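You operate a simulated robot arm through the tools that you are given. There is no shell and no other tool.

You run a simulated robot arm. Do the job below in one go: nothing can be reset, and whatever is moved stays where it is left.

JOB
Turn the open sack out into the purple tray and mark it with the blue clip.
Fine: sack empty and back; the clip is in the top drawer, which ends shut; spill nothing. Set down upright: open grey sack.

Only the result counts: the job must be done as asked and must still hold three seconds after the hand-in. Knocking over, shifting, dropping, spilling or breaking anything else fails it.

ROBOT AND FRAMES
A 6-joint arm with a two-finger gripper, fixed in place. Base frame: the origin is at the foot of the arm, x ahead of it, y to its left, z up. Units: m, degrees, N and s.
Its first joint turns from -166.0 to 166.0 degrees. Payload 2.45 kg.
Tool frame: the origin (TCP) lies between the finger pads and is the grasp point; the fingertips stand 0.02 m ahead of it; z points along the fingers, y is the line along which they close. Largest opening 0.14 m; the body of the gripper starts 0.168 m behind the TCP.
Orientation is that of the tool frame in the base frame, as [roll, pitch, yaw] about the fixed x, y, z axes, in that order (R = Rz(yaw) Ry(pitch) Rx(roll)). With the fingers straight down and closing along the base's y, the tool's x points along the base's -x, its y along +y and its z along -z.

CONTROLS
- The arm moves only by the tool step_arm. Its argument "moves" is a list that holds one entry, the list of rows, each a list of 7 numbers: the shift along the base's x, y, z in m, then the turn, a rotation vector about the base's x, y, z in degrees, then the finger opening in m, from 0 to 0.14. In form: [[[dx, dy, dz, ax, ay, az, grip], ...]]. A call has 1 to 20 rows; each row shifts and turns the commanded pose from where the row before left it. Each row takes 0.2 s and may step no farther than 0.05 m and 8.6 degrees from the row before; otherwise, or with a gripper value out of range, the whole call is refused. A pose out of reach is approached as far as the arm can. The call stops where the force on the tool passes 50 N (or 10 N more than at its start, if that is more) or the arm is blocked; 0.2 s more then pass. The fingers move at their own pace (about 0.045 m/s each) and stop on an object; they squeeze with about 26 N. The grip force told is the motor's: it shows also when the fingers shut on nothing. Time passes only in rows, and 0.2 s behind the last, so rows that do not move let the fingers close. It gives the time, the measured TCP pose, the force on the tool (base axes), the opening and the grip force at its end, in the units of the frame above (readings bear some noise), with the torque about the TCP (base axes, N m) and any sound that the robot's microphone picked up.
- Cameras (640 x 400 px; columns grow to the right, rows downward): "scene" is fixed at [0.0501, -0.6483, 1.6318]; the picture's right is [0.90, 0.44, 0.00], its down [0.40, -0.83, -0.39] and it looks along [-0.17, 0.35, -0.92] (base axes); focal length 214 px, centre (320, 200). "wrist" rides on the gripper at [0.078, 0.011, -0.209] in the tool frame; the picture's right is [-0.14, 0.99, 0.00], its down [-0.92, -0.13, -0.37] and it looks along [-0.37, -0.05, 0.93] (tool axes); focal length 280 px, centre (320, 200). There is no depth. A picture from a camera that has moved, and an enlarged one, comes with that camera's place and axes in the base frame and with its lens. The place of the scene camera against the robot may be out by one fixed shift of up to 0.012 m in any direction.
- snapshot(camera): a new picture of that camera. The clock stands still meanwhile.
- close_up(camera, box): a new picture of the part [left, top, right, bottom] of that camera's present view, enlarged. The clock stands still meanwhile.
- hand_in(): hands the job in; it is judged then, once.

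Places have to be worked out from the pictures, the camera data and where the tool is seen. Open the gripper and draw the arm clear of the work before you hand the job in, unless the task says otherwise.

The tools are called as name(argument=value, ...) on one line, values as JSON. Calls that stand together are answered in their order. step_arm: Moves the arm, as the interface text tells. Its arguments: {"type":"object","properties":{"moves":{"type":"array"}},"required":["moves"]} The other tools are called the same way: snapshot (camera) takes a picture; close_up (camera, box) takes an enlarged picture of a part of a camera's view; hand_in () hands the job in.

At the start:

```text
clock: 0.0
tool_pos: [0.8164, -0.0385, 1.2288]
tool_rot: [180.0, 0.0, -180.0]
force: [-0.1, 0.8, -0.5]
ft_torque: [0.0, 0.04, 0.02]
width: 0.1402
grasp_force: 0.0
```

scene: 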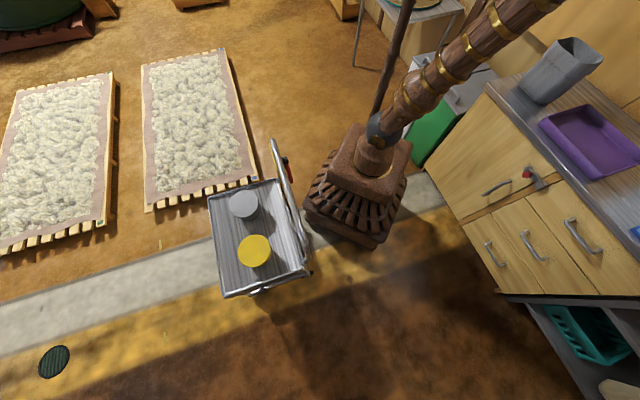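
wrist: 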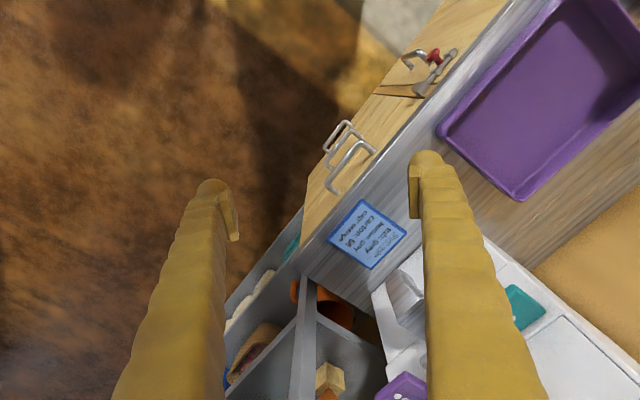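

The pictures show a counter with drawers, a purple tray, a grey sack, and a card. I take enlarged views to understand the layout before moving.

close_up(camera="scene", box=[420, 20, 640, 300])

close_up(camera="wrist", box=[220, 0, 640, 262])

close_up(camera="wrist", box=[200, 180, 552, 400])

```text
1.43 times, centred on (530, 160) of scene
camera zoom: at [0.0501, -0.6483, 1.6318], right [0.9, 0.44, 0.0], down [0.4, -0.83, -0.39], along [-0.17, 0.35, -0.92], focal length 306 px, centre (20, 257)
```

zoom: 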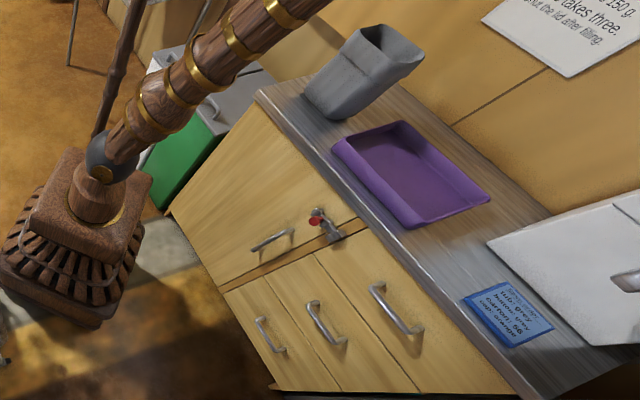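

```text
1.52 times, centred on (430, 131) of wrist
camera zoom: at [0.7397, -0.0283, 1.4378], right [0.14, 0.99, 0.0], down [0.92, -0.13, 0.37], along [0.37, -0.05, -0.93], focal length 427 px, centre (152, 305)
```

zoom: 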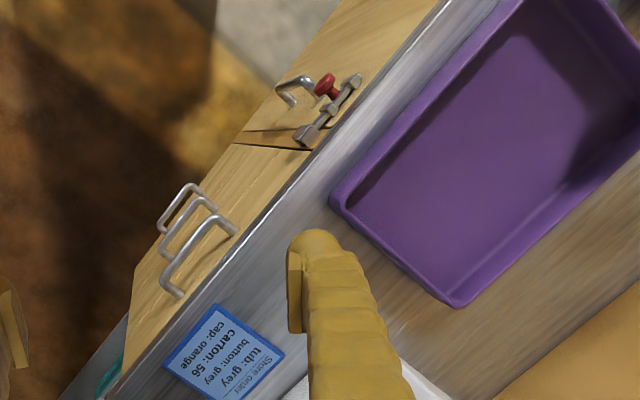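

```text
1.82 times, centred on (376, 290) of wrist
camera zoom: at [0.7397, -0.0283, 1.4378], right [0.14, 0.99, 0.0], down [0.92, -0.13, 0.37], along [0.37, -0.05, -0.93], focal length 510 px, centre (218, 36)
```

zoom: 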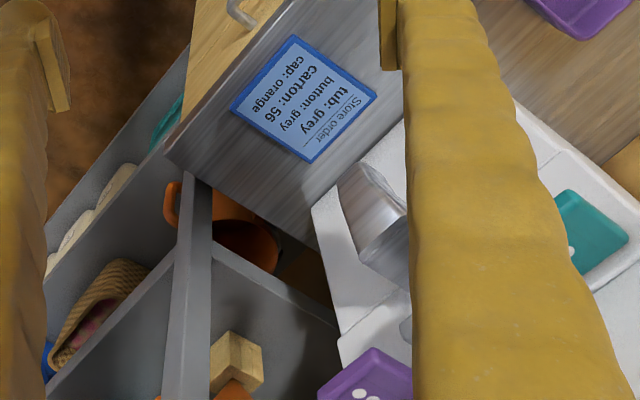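

The counter runs diagonally: the tray centre is around (0.83, 0.39), the sack beyond it near (0.63, 0.68), and the drawers are on the front face. I look closer at the sack, latch, drawer handles, and notes.

close_up(camera="scene", box=[500, 20, 640, 108])

close_up(camera="scene", box=[470, 150, 640, 256])

close_up(camera="scene", box=[540, 0, 640, 62])

close_up(camera="scene", box=[520, 290, 640, 400])

close_up(camera="wrist", box=[380, 20, 500, 120])

close_up(camera="scene", box=[190, 130, 350, 300])

```text
4.55 times, centred on (570, 64) of scene
camera zoom: at [0.0501, -0.6483, 1.6318], right [0.9, 0.44, 0.0], down [0.4, -0.83, -0.39], along [-0.17, 0.35, -0.92], focal length 975 px, centre (-816, 818)
```

zoom: 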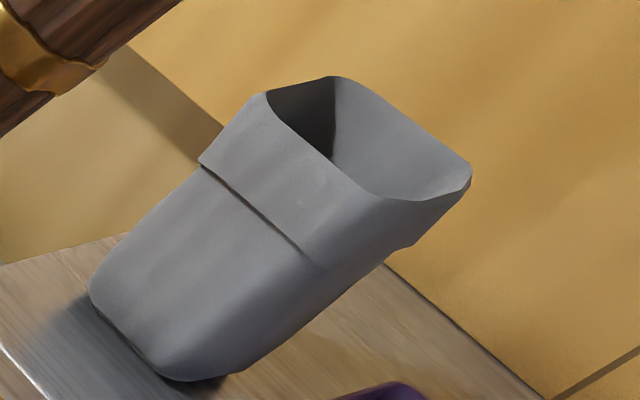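

```text
3.76 times, centred on (555, 203) of scene
camera zoom: at [0.0501, -0.6483, 1.6318], right [0.9, 0.44, 0.0], down [0.4, -0.83, -0.39], along [-0.17, 0.35, -0.92], focal length 807 px, centre (-565, 189)
```

zoom: 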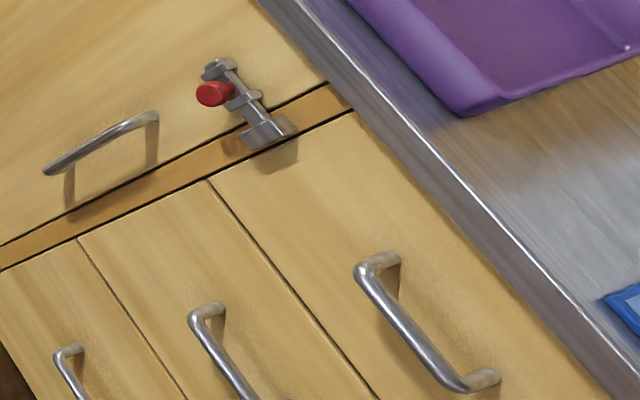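

```text
6.40 times, centred on (590, 31) of scene
camera zoom: at [0.0501, -0.6483, 1.6318], right [0.9, 0.44, 0.0], down [0.4, -0.83, -0.39], along [-0.17, 0.35, -0.92], focal length 1373 px, centre (-1408, 1282)
```

zoom: 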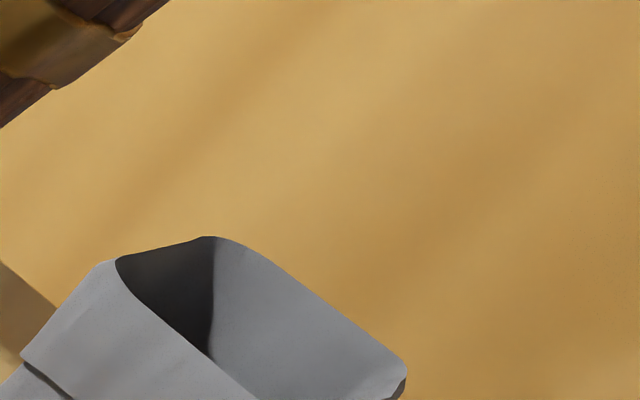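

```text
3.64 times, centred on (580, 345) of scene
camera zoom: at [0.0501, -0.6483, 1.6318], right [0.9, 0.44, 0.0], down [0.4, -0.83, -0.39], along [-0.17, 0.35, -0.92], focal length 780 px, centre (-626, -327)
```

zoom: 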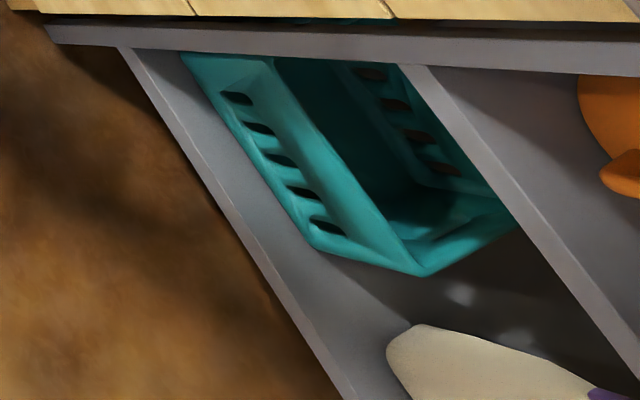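

```text
4.00 times, centred on (440, 70) of wrist
camera zoom: at [0.7397, -0.0283, 1.4378], right [0.14, 0.99, 0.0], down [0.92, -0.13, 0.37], along [0.37, -0.05, -0.93], focal length 1122 px, centre (-160, 720)
```

zoom: 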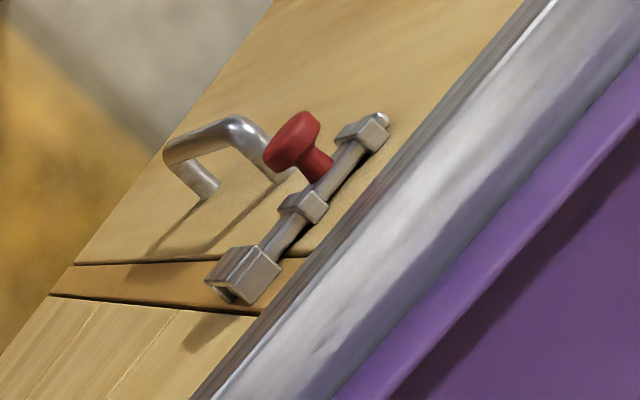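

```text
2.35 times, centred on (270, 215) of scene
camera zoom: at [0.0501, -0.6483, 1.6318], right [0.9, 0.44, 0.0], down [0.4, -0.83, -0.39], along [-0.17, 0.35, -0.92], focal length 505 px, centre (438, 165)
```

zoom: 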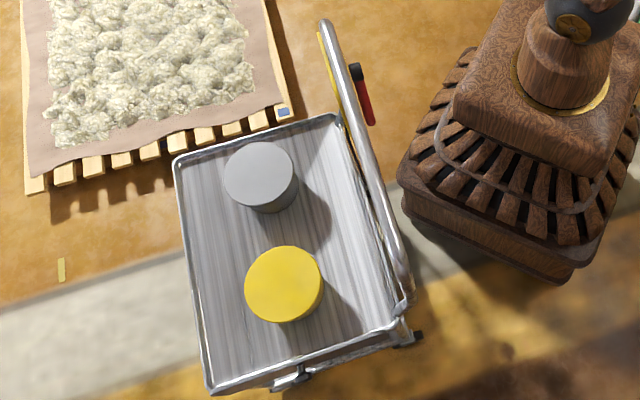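

The bolt only holds the door, so the top drawer (the handle nearest the counter edge, around (0.925, 0.0, 0.755)) looks free. The sack stands upright near (0.64, 0.69), so I move the wrist camera high above it to see inside.

step_arm(moves=[[[-0.0172, 0.0437, 0, 0, 0, 0, 0.14], [-0.0172, 0.0437, 0, 0, 0, 0, 0.14], [-0.0172, 0.0437, 0, 0, 0, 0, 0.14], [-0.0172, 0.0437, 0, 0, 0, 0, 0.14], [-0.0172, 0.0437, 0, 0, 0, 0, 0.14], [-0.0172, 0.0437, 0, 0, 0, 0, 0.14], [-0.0172, 0.0437, 0, 0, 0, 0, 0.14], [-0.0172, 0.0437, 0, 0, 0, 0, 0.14], [-0.0172, 0.0437, 0, 0, 0, 0, 0.14], [-0.0172, 0.0437, 0, 0, 0, 0, 0.14], [-0.0172, 0.0437, 0, 0, 0, 0, 0.14], [-0.0172, 0.0437, 0, 0, 0, 0, 0.14], [-0.0172, 0.0437, 0, 0, 0, 0, 0.14], [-0.0172, 0.0437, 0, 0, 0, 0, 0.14], [-0.0172, 0.0437, 0, 0, 0, 0, 0.14], [-0.0172, 0.0437, 0, 0, 0, 0, 0.14]]])

snapshot(camera="wrist")

snapshot(camera="scene")

```text
clock: 3.4
tool_pos: [0.5414, 0.6615, 1.2309]
tool_rot: [180.0, 0.0, 180.0]
force: [0.2, 0.4, -0.1]
ft_torque: [-0.02, -0.04, 0.02]
width: 0.14
grasp_force: 0.1
```

```text
taken
camera wrist: at [0.4646, 0.6719, 1.4395], right [0.14, 0.99, 0.0], down [0.92, -0.13, 0.37], along [0.37, -0.05, -0.93], focal length 280 px, centre (320, 200)
```

wrist: 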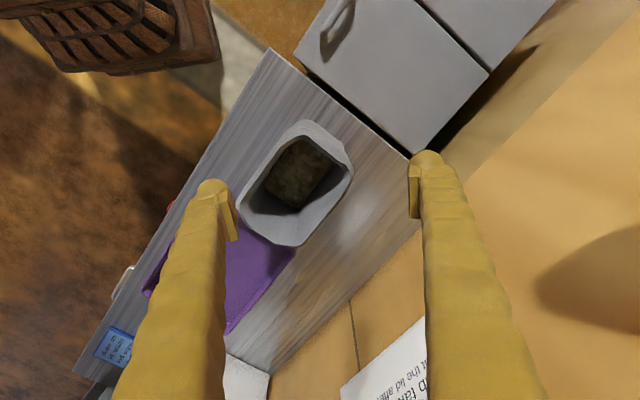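

```text
taken
```

scene: 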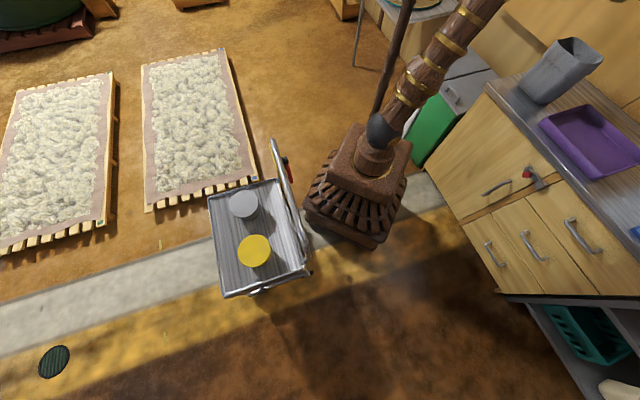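

close_up(camera="wrist", box=[220, 100, 380, 260])

close_up(camera="wrist", box=[320, 300, 440, 400])

```text
2.50 times, centred on (300, 180) of wrist
camera zoom: at [0.4646, 0.6719, 1.4395], right [0.14, 0.99, 0.0], down [0.92, -0.13, 0.37], along [0.37, -0.05, -0.93], focal length 701 px, centre (370, 250)
```

zoom: 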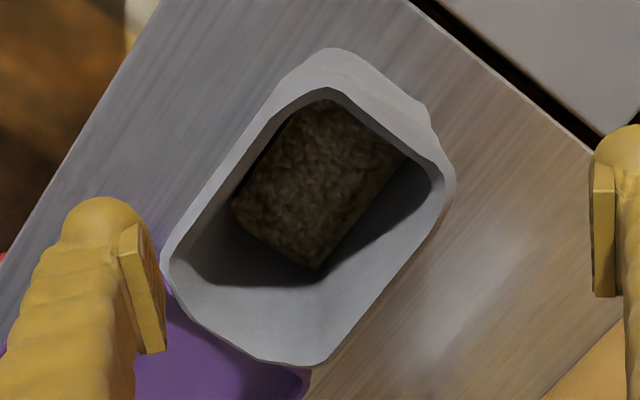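

```text
4.00 times, centred on (380, 350) of wrist
camera zoom: at [0.4646, 0.6719, 1.4395], right [0.14, 0.99, 0.0], down [0.92, -0.13, 0.37], along [0.37, -0.05, -0.93], focal length 1122 px, centre (80, -400)
```

zoom: 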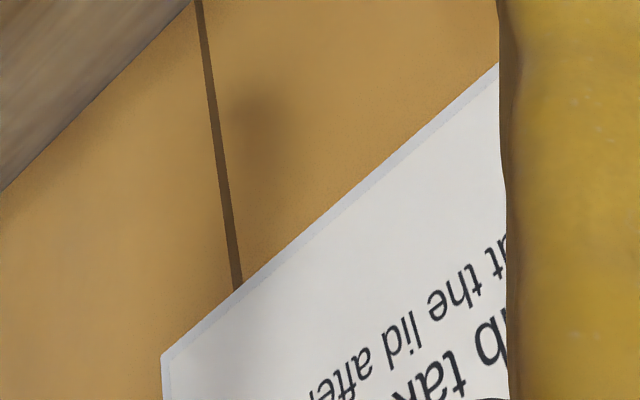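

The sack contains a granular fill at the lower part, and its rim is around (0.6, 0.62, 1.04). I enlarge the view of the card and tray so I can triangulate the counter height against the first picture.

close_up(camera="wrist", box=[60, 220, 300, 400])

close_up(camera="wrist", box=[200, 0, 440, 150])

```text
2.22 times, centred on (180, 310) of wrist
camera zoom: at [0.4646, 0.6719, 1.4395], right [0.14, 0.99, 0.0], down [0.92, -0.13, 0.37], along [0.37, -0.05, -0.93], focal length 623 px, centre (631, -44)
```

zoom: 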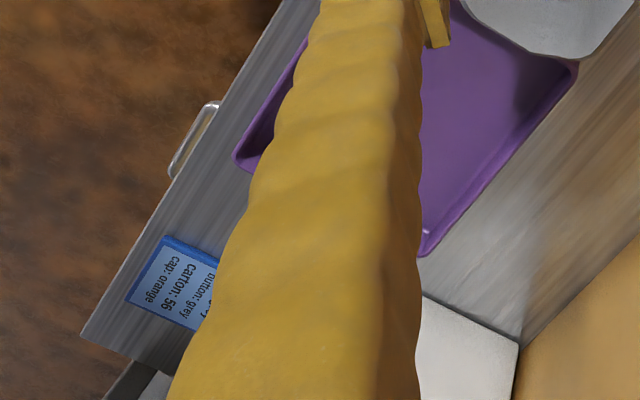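

```text
2.67 times, centred on (320, 75) of wrist
camera zoom: at [0.4646, 0.6719, 1.4395], right [0.14, 0.99, 0.0], down [0.92, -0.13, 0.37], along [0.37, -0.05, -0.93], focal length 748 px, centre (320, 533)
```

zoom: 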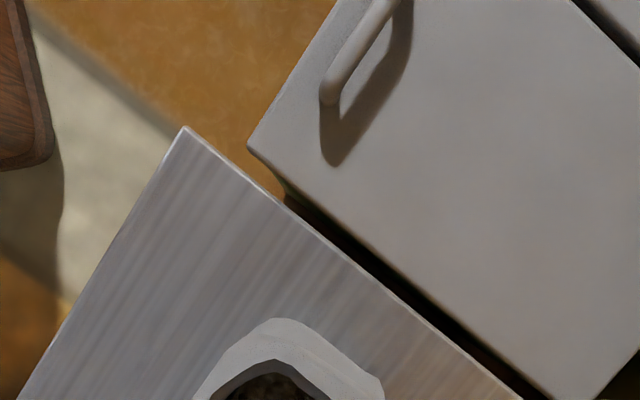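

Triangulating from the two wrist pictures, with c running right along the counter and n running inward from the robot: the counter top is at z ≈ 0.86 and the tray rim at ≈ 0.895. The tray spans c 0.16–0.47 and n 0.736–0.965. The sack is centred near c ≈ -0.02, n ≈ 0.86, with its rim at ≈ 1.04. I turn the tool toward a near-horizontal side approach (pointing along -c) well above everything and look from there.

step_arm(moves=[[[0.0117, -0.0117, 0, 0, 0, -7.5, 0.14], [0.0117, -0.0117, 0, 0, 0, -7.5, 0.14], [0.0117, -0.0117, 0, 0, 0, -7.5, 0.14], [0.0117, -0.0117, 0, 0, 0, -7.5, 0.14], [0.0117, -0.0117, 0, 0, 0, -7.5, 0.14], [0.0117, -0.0117, 0, 0, 0, -7.5, 0.14], [0.0117, -0.0117, -0.005, 5.303, 5.303, 0, 0.14], [0.0117, -0.0117, -0.005, 5.303, 5.303, 0, 0.14], [0.0117, -0.0117, -0.005, 5.303, 5.303, 0, 0.14], [0.0117, -0.0117, -0.005, 5.303, 5.303, 0, 0.14], [0.0117, -0.0117, -0.005, 5.303, 5.303, 0, 0.14], [0.0117, -0.0117, -0.005, 5.303, 5.303, 0, 0.14], [0.0117, -0.0117, -0.005, 5.303, 5.303, 0, 0.14], [0.0117, -0.0117, -0.005, 5.303, 5.303, 0, 0.14], [0.0117, -0.0117, -0.005, 5.303, 5.303, 0, 0.14], [0.0117, -0.0117, -0.005, 5.303, 5.303, 0, 0.14]]])

snapshot(camera="wrist")

snapshot(camera="scene")

```text
clock: 6.8
tool_pos: [0.7274, 0.4745, 1.1783]
tool_rot: [179.7, -74.9, 135.3]
force: [-0.2, -1.0, 1.0]
ft_torque: [-0.07, -0.09, -0.02]
width: 0.1399
grasp_force: 0.2
```

```text
taken
camera wrist: at [0.8654, 0.3522, 1.3086], right [0.73, 0.68, -0.13], down [0.33, -0.51, -0.79], along [-0.6, 0.53, -0.59], focal length 280 px, centre (320, 200)
```

wrist: 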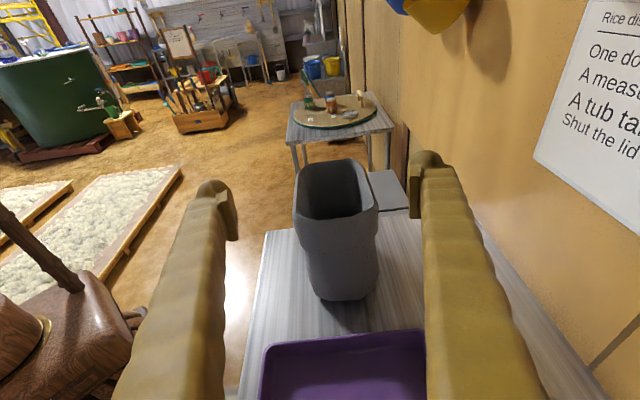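

```text
taken
```

scene: 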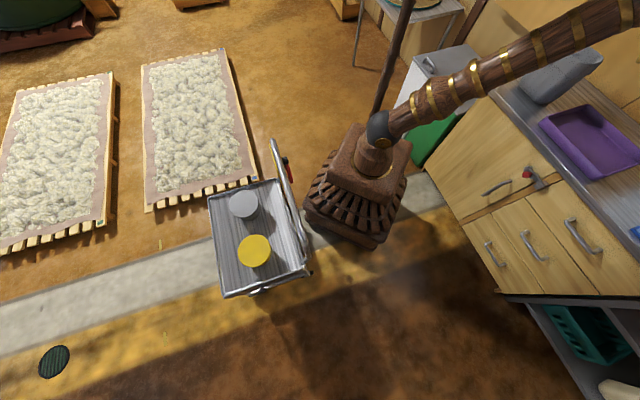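

The pose tracks well and the sack stands ahead, between the fingers. I enlarge the view to locate it precisely.

close_up(camera="wrist", box=[240, 140, 440, 340])

close_up(camera="wrist", box=[500, 0, 640, 240])

```text
2.00 times, centred on (340, 240) of wrist
camera zoom: at [0.8654, 0.3522, 1.3086], right [0.73, 0.68, -0.13], down [0.33, -0.51, -0.79], along [-0.6, 0.53, -0.59], focal length 561 px, centre (280, 120)
```

zoom: 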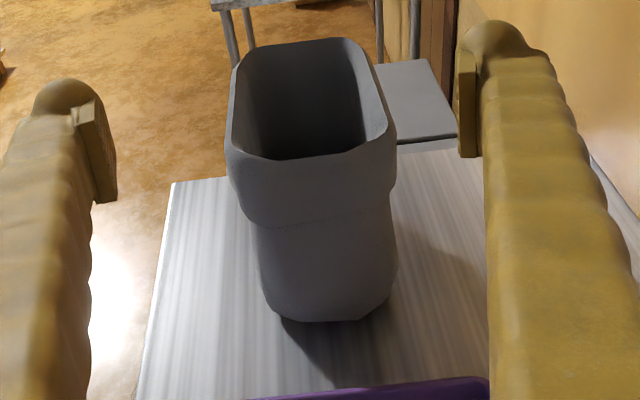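

```text
1.67 times, centred on (570, 120) of wrist
camera zoom: at [0.8654, 0.3522, 1.3086], right [0.73, 0.68, -0.13], down [0.33, -0.51, -0.79], along [-0.6, 0.53, -0.59], focal length 467 px, centre (-97, 333)
```

zoom: 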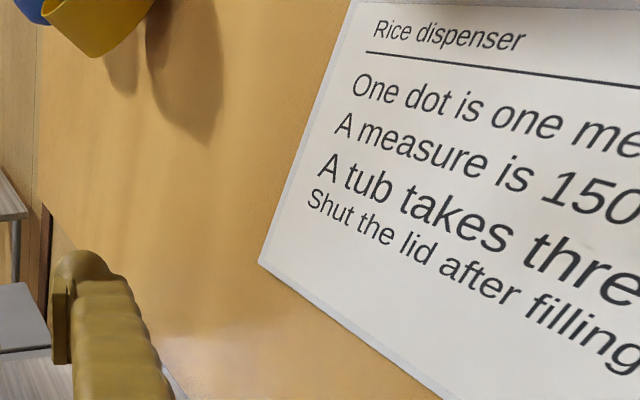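

The sack body just under its cuff spans n 0.803–0.919 (about 0.117 wide) and c -0.1 to 0.065. I centre on n ≈ 0.861, descend to z ≈ 0.935 beside it with the fingers open, and check the alignment before advancing.

step_arm(moves=[[[-0.00245, 0.00445, -0.0304, 0, 0, 0, 0.14], [-0.00245, 0.00445, -0.0304, 0, 0, 0, 0.14], [-0.00245, 0.00445, -0.0304, 0, 0, 0, 0.14], [-0.00245, 0.00445, -0.0304, 0, 0, 0, 0.14], [-0.00245, 0.00445, -0.0304, 0, 0, 0, 0.14], [-0.00245, 0.00445, -0.0304, 0, 0, 0, 0.14], [-0.00245, 0.00445, -0.0304, 0, 0, 0, 0.14], [-0.00245, 0.00445, -0.0304, 0, 0, 0, 0.14], [0, 0, 0, 0, 0, 0, 0.14]]])

snapshot(camera="wrist")

snapshot(camera="scene")

```text
clock: 8.8
tool_pos: [0.7092, 0.5089, 0.9352]
tool_rot: [-180.0, -75.0, 135.0]
force: [-0.2, 0.1, 0.8]
ft_torque: [-0.01, 0.02, -0.01]
width: 0.1399
grasp_force: 0.1
```

```text
taken
camera wrist: at [0.848, 0.3876, 1.0655], right [0.73, 0.68, -0.13], down [0.33, -0.51, -0.79], along [-0.6, 0.53, -0.59], focal length 280 px, centre (320, 200)
```

wrist: 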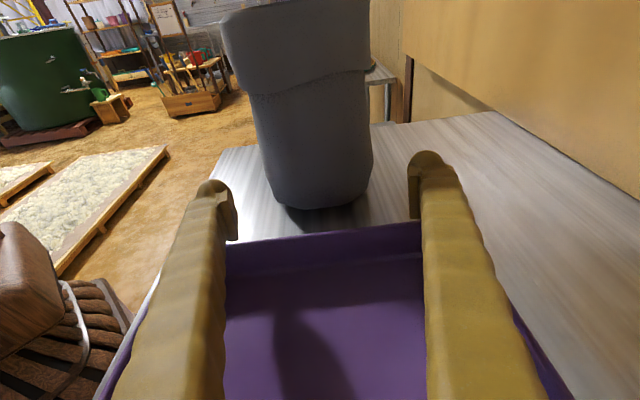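

```text
taken
```

scene: 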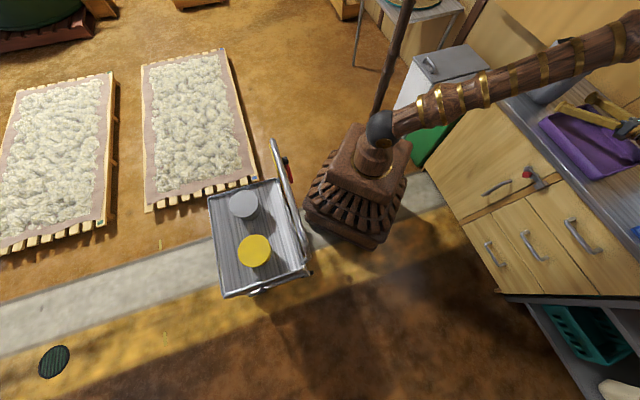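

Now at c = 0.142, n = 0.861, z = 0.935. Clearance on each side is only about 8–10 mm, so I enlarge the view to refine the centring.

close_up(camera="wrist", box=[180, 0, 460, 250])

```text
1.60 times, centred on (320, 125) of wrist
camera zoom: at [0.848, 0.3876, 1.0655], right [0.73, 0.68, -0.13], down [0.33, -0.51, -0.79], along [-0.6, 0.53, -0.59], focal length 449 px, centre (320, 320)
```

zoom: 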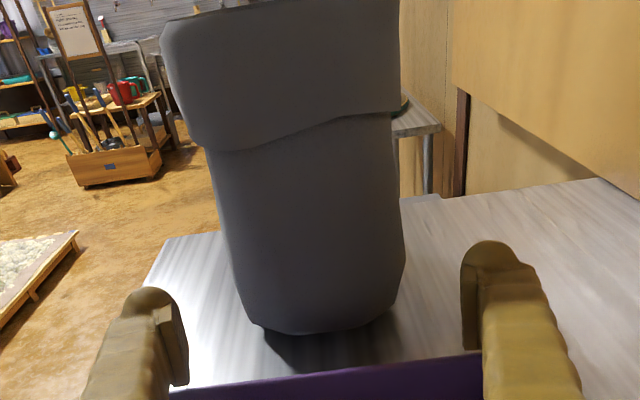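

In tool coordinates the sack spans y ≈ -0.060 to +0.058, so alignment is within 2 mm. I advance along -c in a first short stage at low speed and check the force.

step_arm(moves=[[[-0.0118, 0.0098, -0.001, 0, 0, 0, 0.14], [-0.0108, 0.0108, -0.001, 0, 0, 0, 0.14], [-0.0108, 0.0108, -0.001, 0, 0, 0, 0.14], [-0.0108, 0.0108, -0.001, 0, 0, 0, 0.14], [-0.0108, 0.0108, -0.001, 0, 0, 0, 0.14]]])

snapshot(camera="wrist")

```text
clock: 10.0
tool_pos: [0.6543, 0.5608, 0.9323]
tool_rot: [-179.9, -74.9, 134.9]
force: [0.4, 0.6, 0.9]
ft_torque: [0.0, 0.0, 0.02]
width: 0.1398
grasp_force: 0.1
```

```text
taken
camera wrist: at [0.7914, 0.4406, 1.0606], right [0.73, 0.68, -0.13], down [0.33, -0.51, -0.79], along [-0.6, 0.53, -0.59], focal length 280 px, centre (320, 200)
```

wrist: 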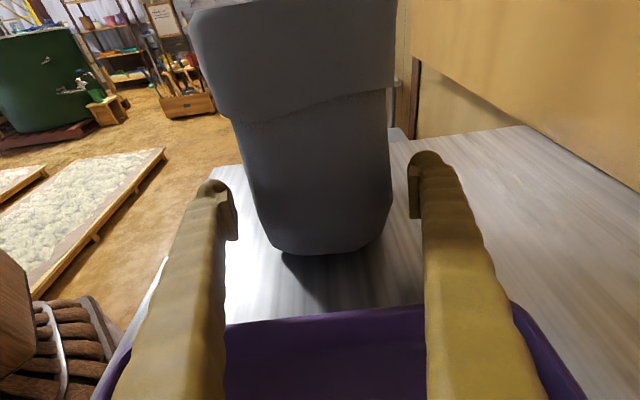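

No contact so far, and the fingers straddle the sack symmetrically. I continue to c ≈ -0.015.

step_arm(moves=[[[-0.0095, 0.0095, 0, 0, 0, 0, 0.14], [-0.0095, 0.0095, 0, 0, 0, 0, 0.14], [-0.0095, 0.0095, 0, 0, 0, 0, 0.14], [-0.0095, 0.0095, 0, 0, 0, 0, 0.14], [-0.0095, 0.0095, 0, 0, 0, 0, 0.14], [-0.0095, 0.0095, 0, 0, 0, 0, 0.14]]])

snapshot(camera="wrist")

snapshot(camera="scene")

```text
clock: 11.4
tool_pos: [0.5974, 0.6202, 0.932]
tool_rot: [-180.0, -75.0, 134.9]
force: [-1.1, -2.4, -2.8]
ft_torque: [0.1, 0.18, 0.07]
width: 0.1403
grasp_force: 0.0
```

```text
taken
camera wrist: at [0.7349, 0.4979, 1.061], right [0.73, 0.68, -0.13], down [0.33, -0.51, -0.79], along [-0.6, 0.53, -0.59], focal length 280 px, centre (320, 200)
```

wrist: 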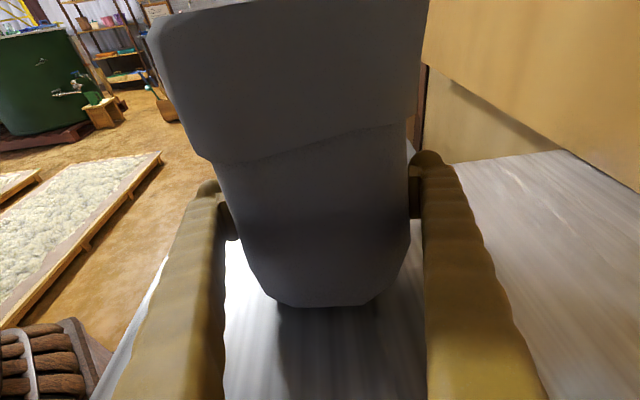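

```text
taken
```

scene: 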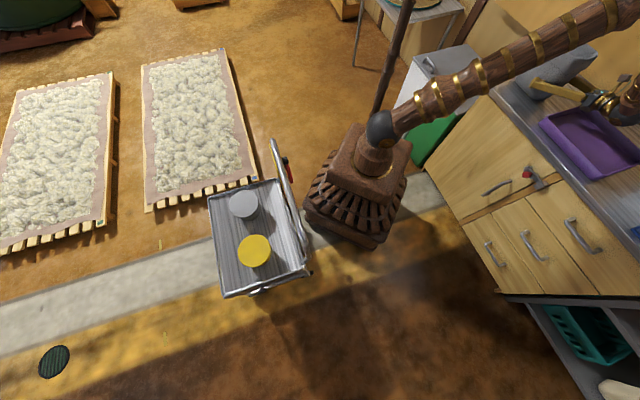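

The fingers straddle the sack body with only slight contact force. I close the gripper and let it settle.

step_arm(moves=[[[0, 0, 0, 0, 0, 0, 0.1], [0, 0, 0, 0, 0, 0, 0.08], [0, 0, 0, 0, 0, 0, 0.06], [0, 0, 0, 0, 0, 0, 0.06], [0, 0, 0, 0, 0, 0, 0.06]]])

snapshot(camera="wrist")

```text
clock: 12.6
tool_pos: [0.5972, 0.6189, 0.9319]
tool_rot: [180.0, -75.0, 135.0]
force: [1.6, -1.2, -0.3]
ft_torque: [0.18, 0.11, 0.01]
width: 0.1381
grasp_force: 25.7
```

```text
taken
camera wrist: at [0.7351, 0.4979, 1.0612], right [0.73, 0.68, -0.13], down [0.33, -0.51, -0.79], along [-0.6, 0.53, -0.59], focal length 280 px, centre (320, 200)
```

wrist: 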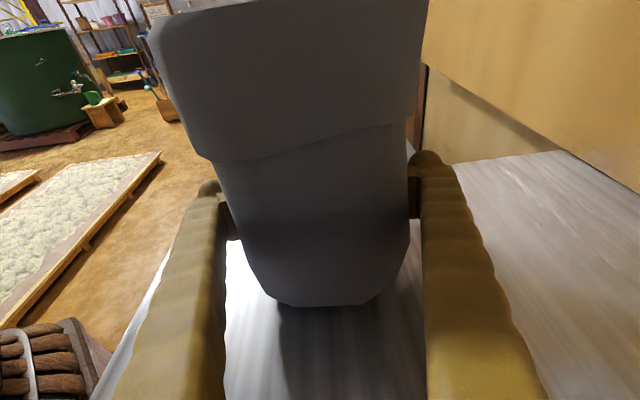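

The grip holds at 25.7 N with 0.138 m between the fingers. I lift slowly by a few centimetres and check that the sack comes along.

step_arm(moves=[[[0, 0, 0.005, 0, 0, 0, 0.06], [0, 0, 0.01, 0, 0, 0, 0.06], [0, 0, 0.01, 0, 0, 0, 0.06], [0, 0, 0.01, 0, 0, 0, 0.06], [0, 0, 0.005, 0, 0, 0, 0.06], [0, 0, 0, 0, 0, 0, 0.06]]])

snapshot(camera="wrist")

snapshot(camera="scene")

```text
clock: 14.0
tool_pos: [0.5964, 0.6197, 0.971]
tool_rot: [179.9, -75.0, 135.1]
force: [1.3, -1.9, -0.7]
ft_torque: [-0.01, 0.21, 0.04]
width: 0.1371
grasp_force: 26.4
```

```text
taken
camera wrist: at [0.7341, 0.4985, 1.1003], right [0.73, 0.68, -0.13], down [0.33, -0.51, -0.79], along [-0.6, 0.53, -0.59], focal length 280 px, centre (320, 200)
```

wrist: 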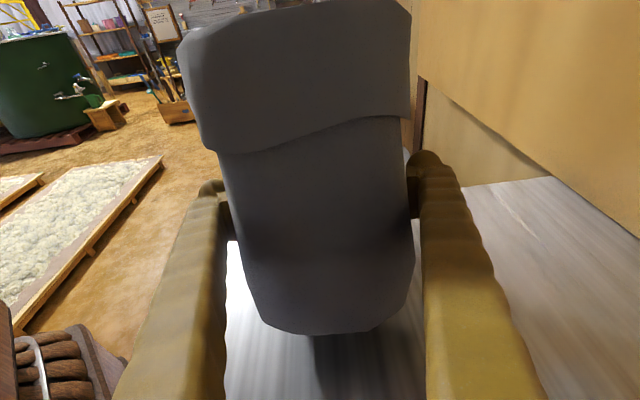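

```text
taken
```

scene: 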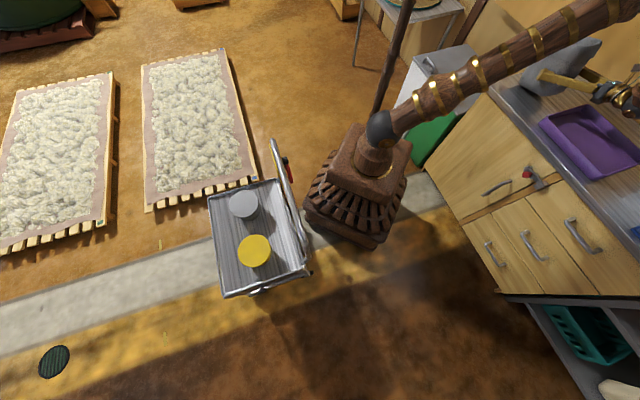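

The sack seems to have pivoted a bit rather than simply risen: its bottom moved in the image. I take enlarged views to see exactly how it sits.

close_up(camera="scene", box=[490, 20, 640, 120])

close_up(camera="wrist", box=[180, 0, 460, 350])

```text
4.00 times, centred on (565, 70) of scene
camera zoom: at [0.0501, -0.6483, 1.6318], right [0.9, 0.44, 0.0], down [0.4, -0.83, -0.39], along [-0.17, 0.35, -0.92], focal length 858 px, centre (-660, 720)
```

zoom: 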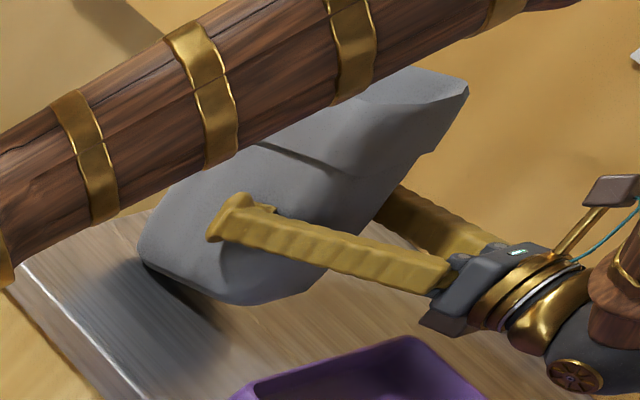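

```text
1.14 times, centred on (320, 175) of wrist
camera zoom: at [0.7341, 0.4985, 1.1003], right [0.73, 0.68, -0.13], down [0.33, -0.51, -0.79], along [-0.6, 0.53, -0.59], focal length 320 px, centre (320, 229)
```

zoom: 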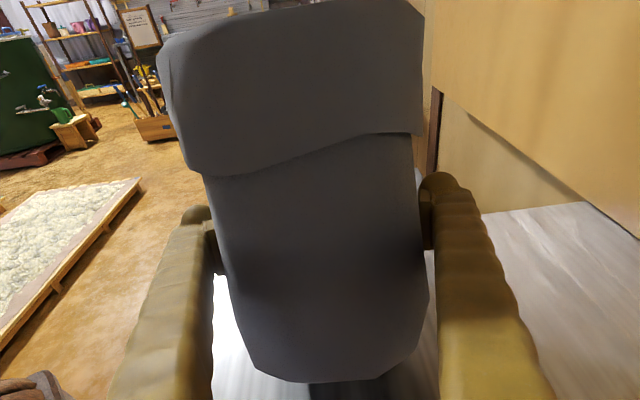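

The scene close-up shows the sack's left bottom edge still on the counter. I gripped too low, near its centre of mass, so it pivoted about the pads. I lower it back by the same amount so it stands flat again, then I'll regrip higher on the flat cuff.

step_arm(moves=[[[0, 0, -0.005, 0, 0, 0, 0.06], [0, 0, -0.01, 0, 0, 0, 0.06], [0, 0, -0.01, 0, 0, 0, 0.06], [0, 0, -0.01, 0, 0, 0, 0.06], [0, 0, -0.005, 0, 0, 0, 0.06], [0, 0, 0, 0, 0, 0, 0.06]]])

snapshot(camera="wrist")

close_up(camera="scene", box=[490, 20, 640, 120])

```text
clock: 15.4
tool_pos: [0.597, 0.6192, 0.9317]
tool_rot: [179.9, -74.9, 135.1]
force: [5.8, -6.5, 11.0]
ft_torque: [-0.26, -0.22, 0.04]
width: 0.1368
grasp_force: 25.6
```

```text
taken
camera wrist: at [0.7343, 0.4983, 1.0608], right [0.73, 0.68, -0.13], down [0.33, -0.51, -0.79], along [-0.6, 0.53, -0.59], focal length 280 px, centre (320, 200)
```

wrist: 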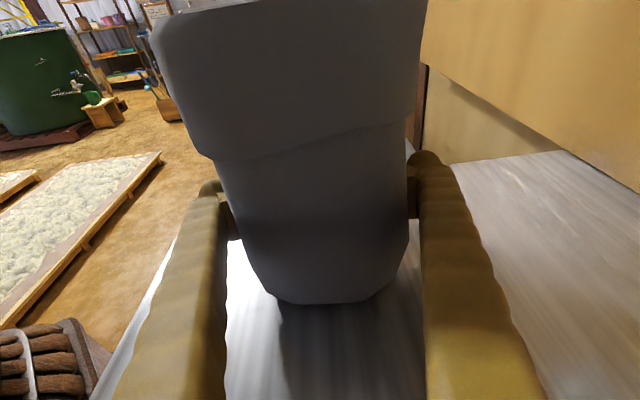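

```text
4.00 times, centred on (565, 70) of scene
camera zoom: at [0.0501, -0.6483, 1.6318], right [0.9, 0.44, 0.0], down [0.4, -0.83, -0.39], along [-0.17, 0.35, -0.92], focal length 858 px, centre (-660, 720)
```

zoom: 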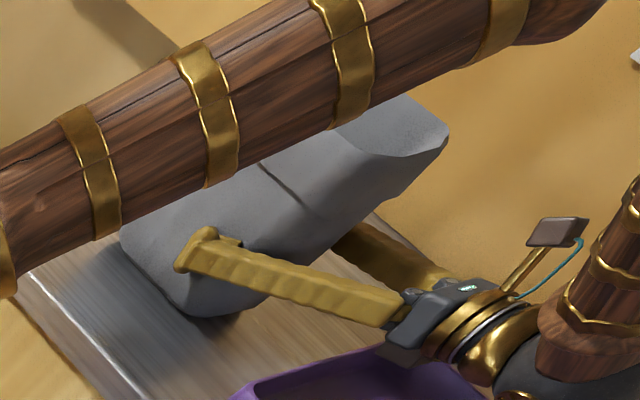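

The sack stands flat again; it presses lightly on the counter with 11 N up. I open the gripper and check.

step_arm(moves=[[[0, 0, 0.001, 0, 0, 0, 0.14], [0, 0, 0, 0, 0, 0, 0.14], [0, 0, 0, 0, 0, 0, 0.14]]])

snapshot(camera="wrist")

```text
clock: 16.2
tool_pos: [0.5968, 0.6197, 0.9318]
tool_rot: [179.9, -75.0, 135.0]
force: [-0.3, -0.8, -0.1]
ft_torque: [0.0, -0.05, 0.01]
width: 0.1399
grasp_force: 0.0
```

```text
taken
camera wrist: at [0.7339, 0.4986, 1.0612], right [0.73, 0.68, -0.13], down [0.33, -0.51, -0.79], along [-0.6, 0.53, -0.59], focal length 280 px, centre (320, 200)
```

wrist: 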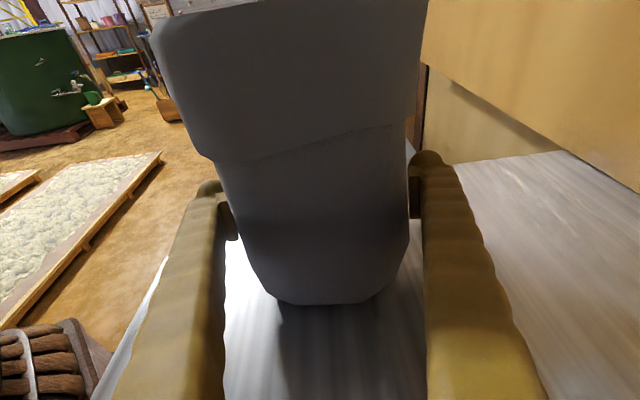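

Free and unchanged. I back out along +c, rise to cuff height (z ≈ 1.015) and level the tool to about 5° tilt.

step_arm(moves=[[[0.005, -0.005, 0, 0, 0, 0, 0.14], [0.0105, -0.0105, 0, 0, 0, 0, 0.14], [0.0105, -0.0105, 0, 0, 0, 0, 0.14], [0.0105, -0.0105, 0, 0, 0, 0, 0.14], [0.0105, -0.0105, 0, 0, 0, 0, 0.14], [0.0105, -0.0105, 0, 0, 0, 0, 0.14], [0.0105, -0.0105, 0, 0, 0, 0, 0.14], [0.0105, -0.0105, 0, 0, 0, 0, 0.14], [0.0105, -0.0105, 0, 0, 0, 0, 0.14], [0.0105, -0.0105, 0, 0, 0, 0, 0.14], [0, 0, 0.021, 1.77, 1.77, 0, 0.14], [0, 0, 0.021, 1.77, 1.77, 0, 0.14], [0, 0, 0.021, 1.77, 1.77, 0, 0.14], [0, 0, 0.021, 1.77, 1.77, 0, 0.14], [0, 0, 0, 0, 0, 0, 0.14]]])

snapshot(camera="wrist")

close_up(camera="scene", box=[490, 20, 640, 120])

```text
clock: 19.4
tool_pos: [0.6965, 0.5217, 1.0168]
tool_rot: [179.9, -84.9, 135.1]
force: [-0.3, 1.5, 0.7]
ft_torque: [0.0, 0.0, 0.02]
width: 0.14
grasp_force: 0.0
```

```text
taken
camera wrist: at [0.8472, 0.3859, 1.1124], right [0.71, 0.69, -0.14], down [0.23, -0.41, -0.89], along [-0.67, 0.6, -0.44], focal length 280 px, centre (320, 200)
```

wrist: 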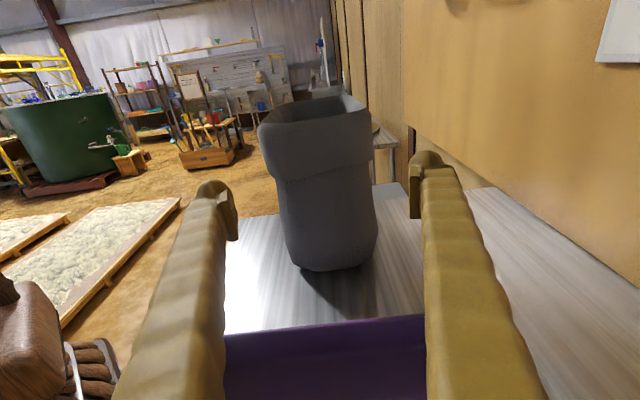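

```text
4.00 times, centred on (565, 70) of scene
camera zoom: at [0.0501, -0.6483, 1.6318], right [0.9, 0.44, 0.0], down [0.4, -0.83, -0.39], along [-0.17, 0.35, -0.92], focal length 858 px, centre (-660, 720)
```

zoom: 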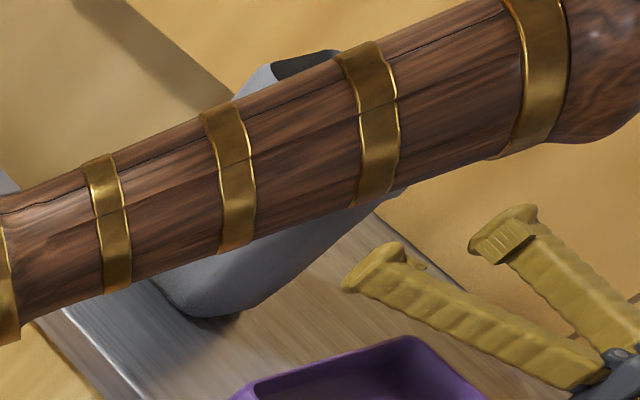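

I enlarge the view of the cuff to check centring and width at this height.

close_up(camera="wrist", box=[190, 60, 450, 290])

```text
1.74 times, centred on (320, 175) of wrist
camera zoom: at [0.8472, 0.3859, 1.1124], right [0.71, 0.69, -0.14], down [0.23, -0.41, -0.89], along [-0.67, 0.6, -0.44], focal length 488 px, centre (320, 244)
```

zoom: 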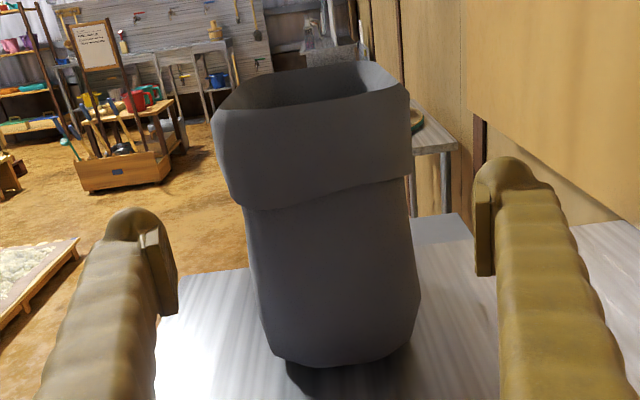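

The cuff spans y ≈ -0.055 to +0.054 around the tool axis, well centred and with more clearance. I advance along -c to c ≈ -0.022 at this height.

step_arm(moves=[[[-0.0103, 0.0103, 0, 0, 0, 0, 0.14], [-0.0103, 0.0103, 0, 0, 0, 0, 0.14], [-0.0103, 0.0103, 0, 0, 0, 0, 0.14], [-0.0103, 0.0103, 0, 0, 0, 0, 0.14], [-0.0103, 0.0103, 0, 0, 0, 0, 0.14], [-0.0103, 0.0103, 0, 0, 0, 0, 0.14], [-0.0103, 0.0103, 0, 0, 0, 0, 0.14], [-0.0103, 0.0103, 0, 0, 0, 0, 0.14], [-0.0103, 0.0103, 0, 0, 0, 0, 0.14], [-0.0103, 0.0103, 0, 0, 0, 0, 0.14], [0, 0, 0, 0, 0, 0, 0.14]]])

snapshot(camera="wrist")

```text
clock: 21.8
tool_pos: [0.5927, 0.622, 1.0165]
tool_rot: [-179.6, -85.1, 134.7]
force: [0.3, -3.1, -0.4]
ft_torque: [0.04, 0.11, 0.06]
width: 0.1398
grasp_force: 0.0
```

```text
taken
camera wrist: at [0.7444, 0.4869, 1.1119], right [0.71, 0.69, -0.14], down [0.23, -0.41, -0.88], along [-0.67, 0.6, -0.45], focal length 280 px, centre (320, 200)
```

wrist: 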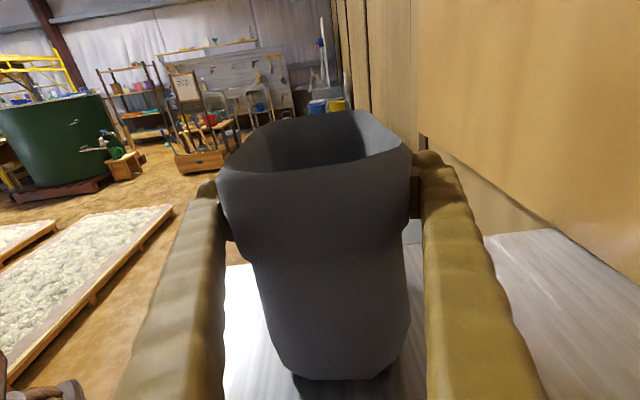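

Slight contact of 3 N on the front side, otherwise in place at c = -0.021. I close on the cuff.

step_arm(moves=[[[0, 0, 0, 0, 0, 0, 0.1], [0, 0, 0, 0, 0, 0, 0.08], [0, 0, 0, 0, 0, 0, 0.06], [0, 0, 0, 0, 0, 0, 0.06], [0, 0, 0, 0, 0, 0, 0.06]]])

snapshot(camera="wrist")

```text
clock: 23.0
tool_pos: [0.5933, 0.6226, 1.0167]
tool_rot: [180.0, -84.9, 134.9]
force: [3.3, -2.3, 0.3]
ft_torque: [0.07, 0.05, -0.01]
width: 0.1386
grasp_force: 25.9
```

```text
taken
camera wrist: at [0.7445, 0.4869, 1.1122], right [0.71, 0.69, -0.14], down [0.23, -0.41, -0.88], along [-0.67, 0.6, -0.45], focal length 280 px, centre (320, 200)
```

wrist: 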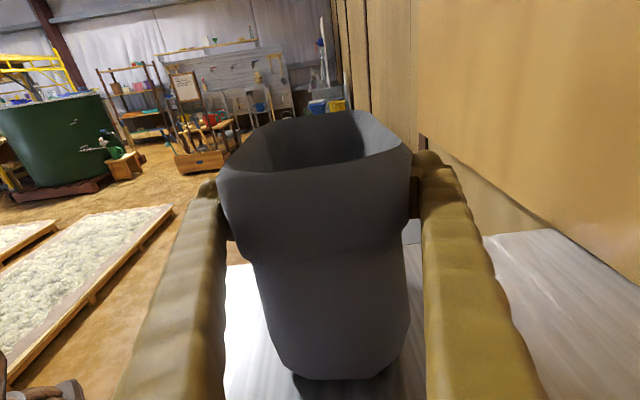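

Gripped with 25.9 N. I lift slowly by 3 cm and check whether it stays upright.

step_arm(moves=[[[0, 0, 0.003, 0, 0, 0, 0.06], [0, 0, 0.006, 0, 0, 0, 0.06], [0, 0, 0.008, 0, 0, 0, 0.06], [0, 0, 0.008, 0, 0, 0, 0.06], [0, 0, 0.005, 0, 0, 0, 0.06], [0, 0, 0, 0, 0, 0, 0.06]]])

snapshot(camera="wrist")

close_up(camera="scene", box=[490, 20, 640, 120])

```text
clock: 24.4
tool_pos: [0.5939, 0.6233, 1.0458]
tool_rot: [179.8, -85.0, 135.0]
force: [0.9, 0.0, -3.8]
ft_torque: [0.15, 0.12, 0.02]
width: 0.1379
grasp_force: 26.0
```

```text
taken
camera wrist: at [0.7451, 0.4879, 1.1413], right [0.71, 0.69, -0.14], down [0.23, -0.41, -0.88], along [-0.67, 0.6, -0.45], focal length 280 px, centre (320, 200)
```

wrist: 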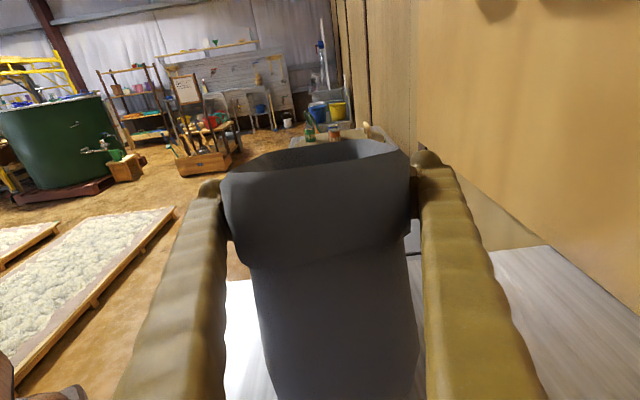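

```text
4.00 times, centred on (565, 70) of scene
camera zoom: at [0.0501, -0.6483, 1.6318], right [0.9, 0.44, 0.0], down [0.4, -0.83, -0.39], along [-0.17, 0.35, -0.92], focal length 858 px, centre (-660, 720)
```

zoom: 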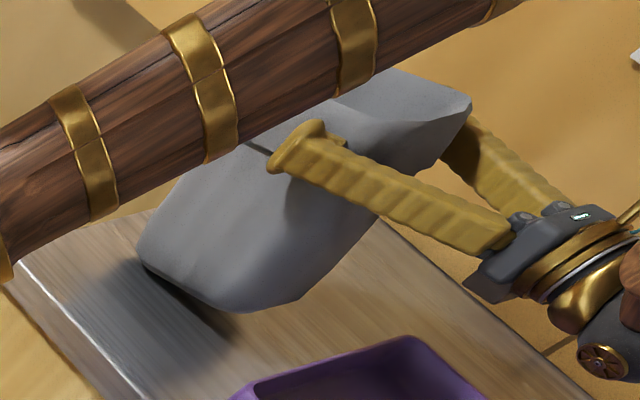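

The sack tilted again. The scene view explains it: the fingers splay in a V when open, so they touch the sack's near corners instead of the pads gripping it. A wall pinch from above will hold better. First I lower the sack flat again gently.

step_arm(moves=[[[0, 0, -0.004, 0, 0, 0, 0.06], [0, 0, -0.005, 0, 0, 0, 0.06], [0, 0, -0.005, 0, 0, 0, 0.06], [0, 0, -0.004, 0, 0, 0, 0.06], [0, 0, 0, 0, 0, 0, 0.06]]])

close_up(camera="scene", box=[490, 20, 640, 120])

snapshot(camera="wrist")

```text
clock: 25.6
tool_pos: [0.5937, 0.6237, 1.0265]
tool_rot: [-179.7, -85.1, 134.7]
force: [0.7, -3.8, -0.3]
ft_torque: [0.05, -0.02, -0.01]
width: 0.1376
grasp_force: 26.3
```

```text
4.00 times, centred on (565, 70) of scene
camera zoom: at [0.0501, -0.6483, 1.6318], right [0.9, 0.44, 0.0], down [0.4, -0.83, -0.39], along [-0.17, 0.35, -0.92], focal length 858 px, centre (-660, 720)
```

zoom: 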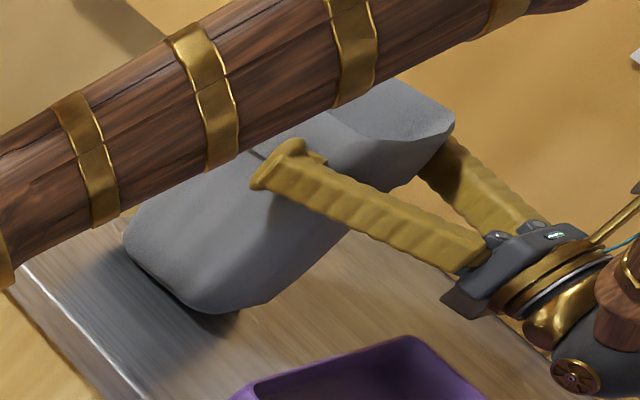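

```text
taken
camera wrist: at [0.7453, 0.4878, 1.123], right [0.71, 0.69, -0.14], down [0.23, -0.41, -0.88], along [-0.67, 0.6, -0.45], focal length 280 px, centre (320, 200)
```

wrist: 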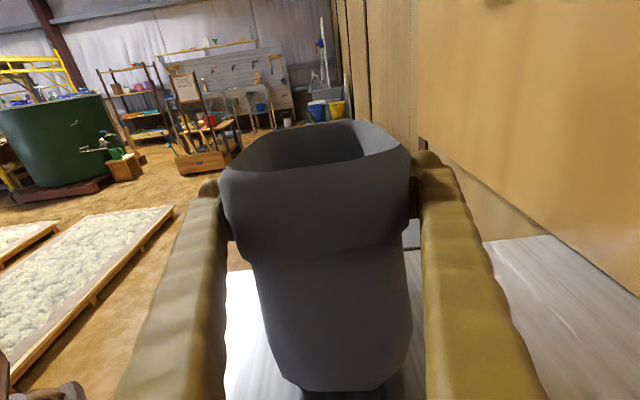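

The sack looks almost flat again with near-zero load. I lower a few more millimetres until it presses lightly, then open.

step_arm(moves=[[[0, 0, -0.004, 0, 0, 0, 0.06], [0, 0, -0.004, 0, 0, 0, 0.06], [0, 0, 0, 0, 0, 0, 0.06]]])

step_arm(moves=[[[0, 0, 0, 0, 0, 0, 0.14], [0, 0, 0, 0, 0, 0, 0.14], [0, 0, 0, 0, 0, 0, 0.14]]])

snapshot(camera="wrist")

```text
clock: 26.4
tool_pos: [0.5936, 0.6231, 1.0185]
tool_rot: [-179.7, -85.0, 134.7]
force: [2.0, -2.4, 0.2]
ft_torque: [0.06, 0.03, 0.0]
width: 0.1371
grasp_force: 25.4
```

```text
clock: 27.2
tool_pos: [0.5935, 0.6233, 1.0192]
tool_rot: [-179.8, -85.1, 134.7]
force: [0.2, -0.5, -3.4]
ft_torque: [0.17, 0.2, 0.01]
width: 0.14
grasp_force: 0.0
```

```text
taken
camera wrist: at [0.745, 0.4878, 1.1152], right [0.71, 0.69, -0.14], down [0.23, -0.41, -0.88], along [-0.67, 0.6, -0.45], focal length 280 px, centre (320, 200)
```

wrist: 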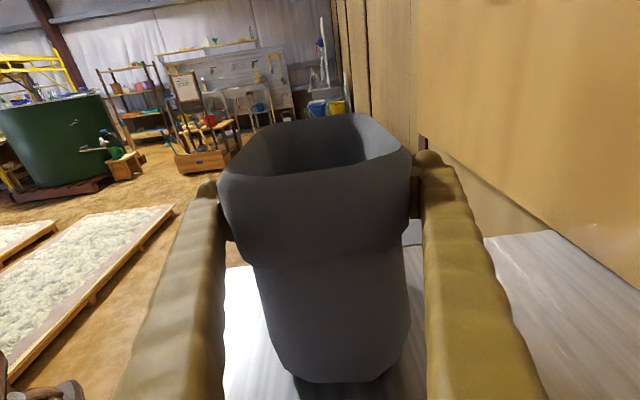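

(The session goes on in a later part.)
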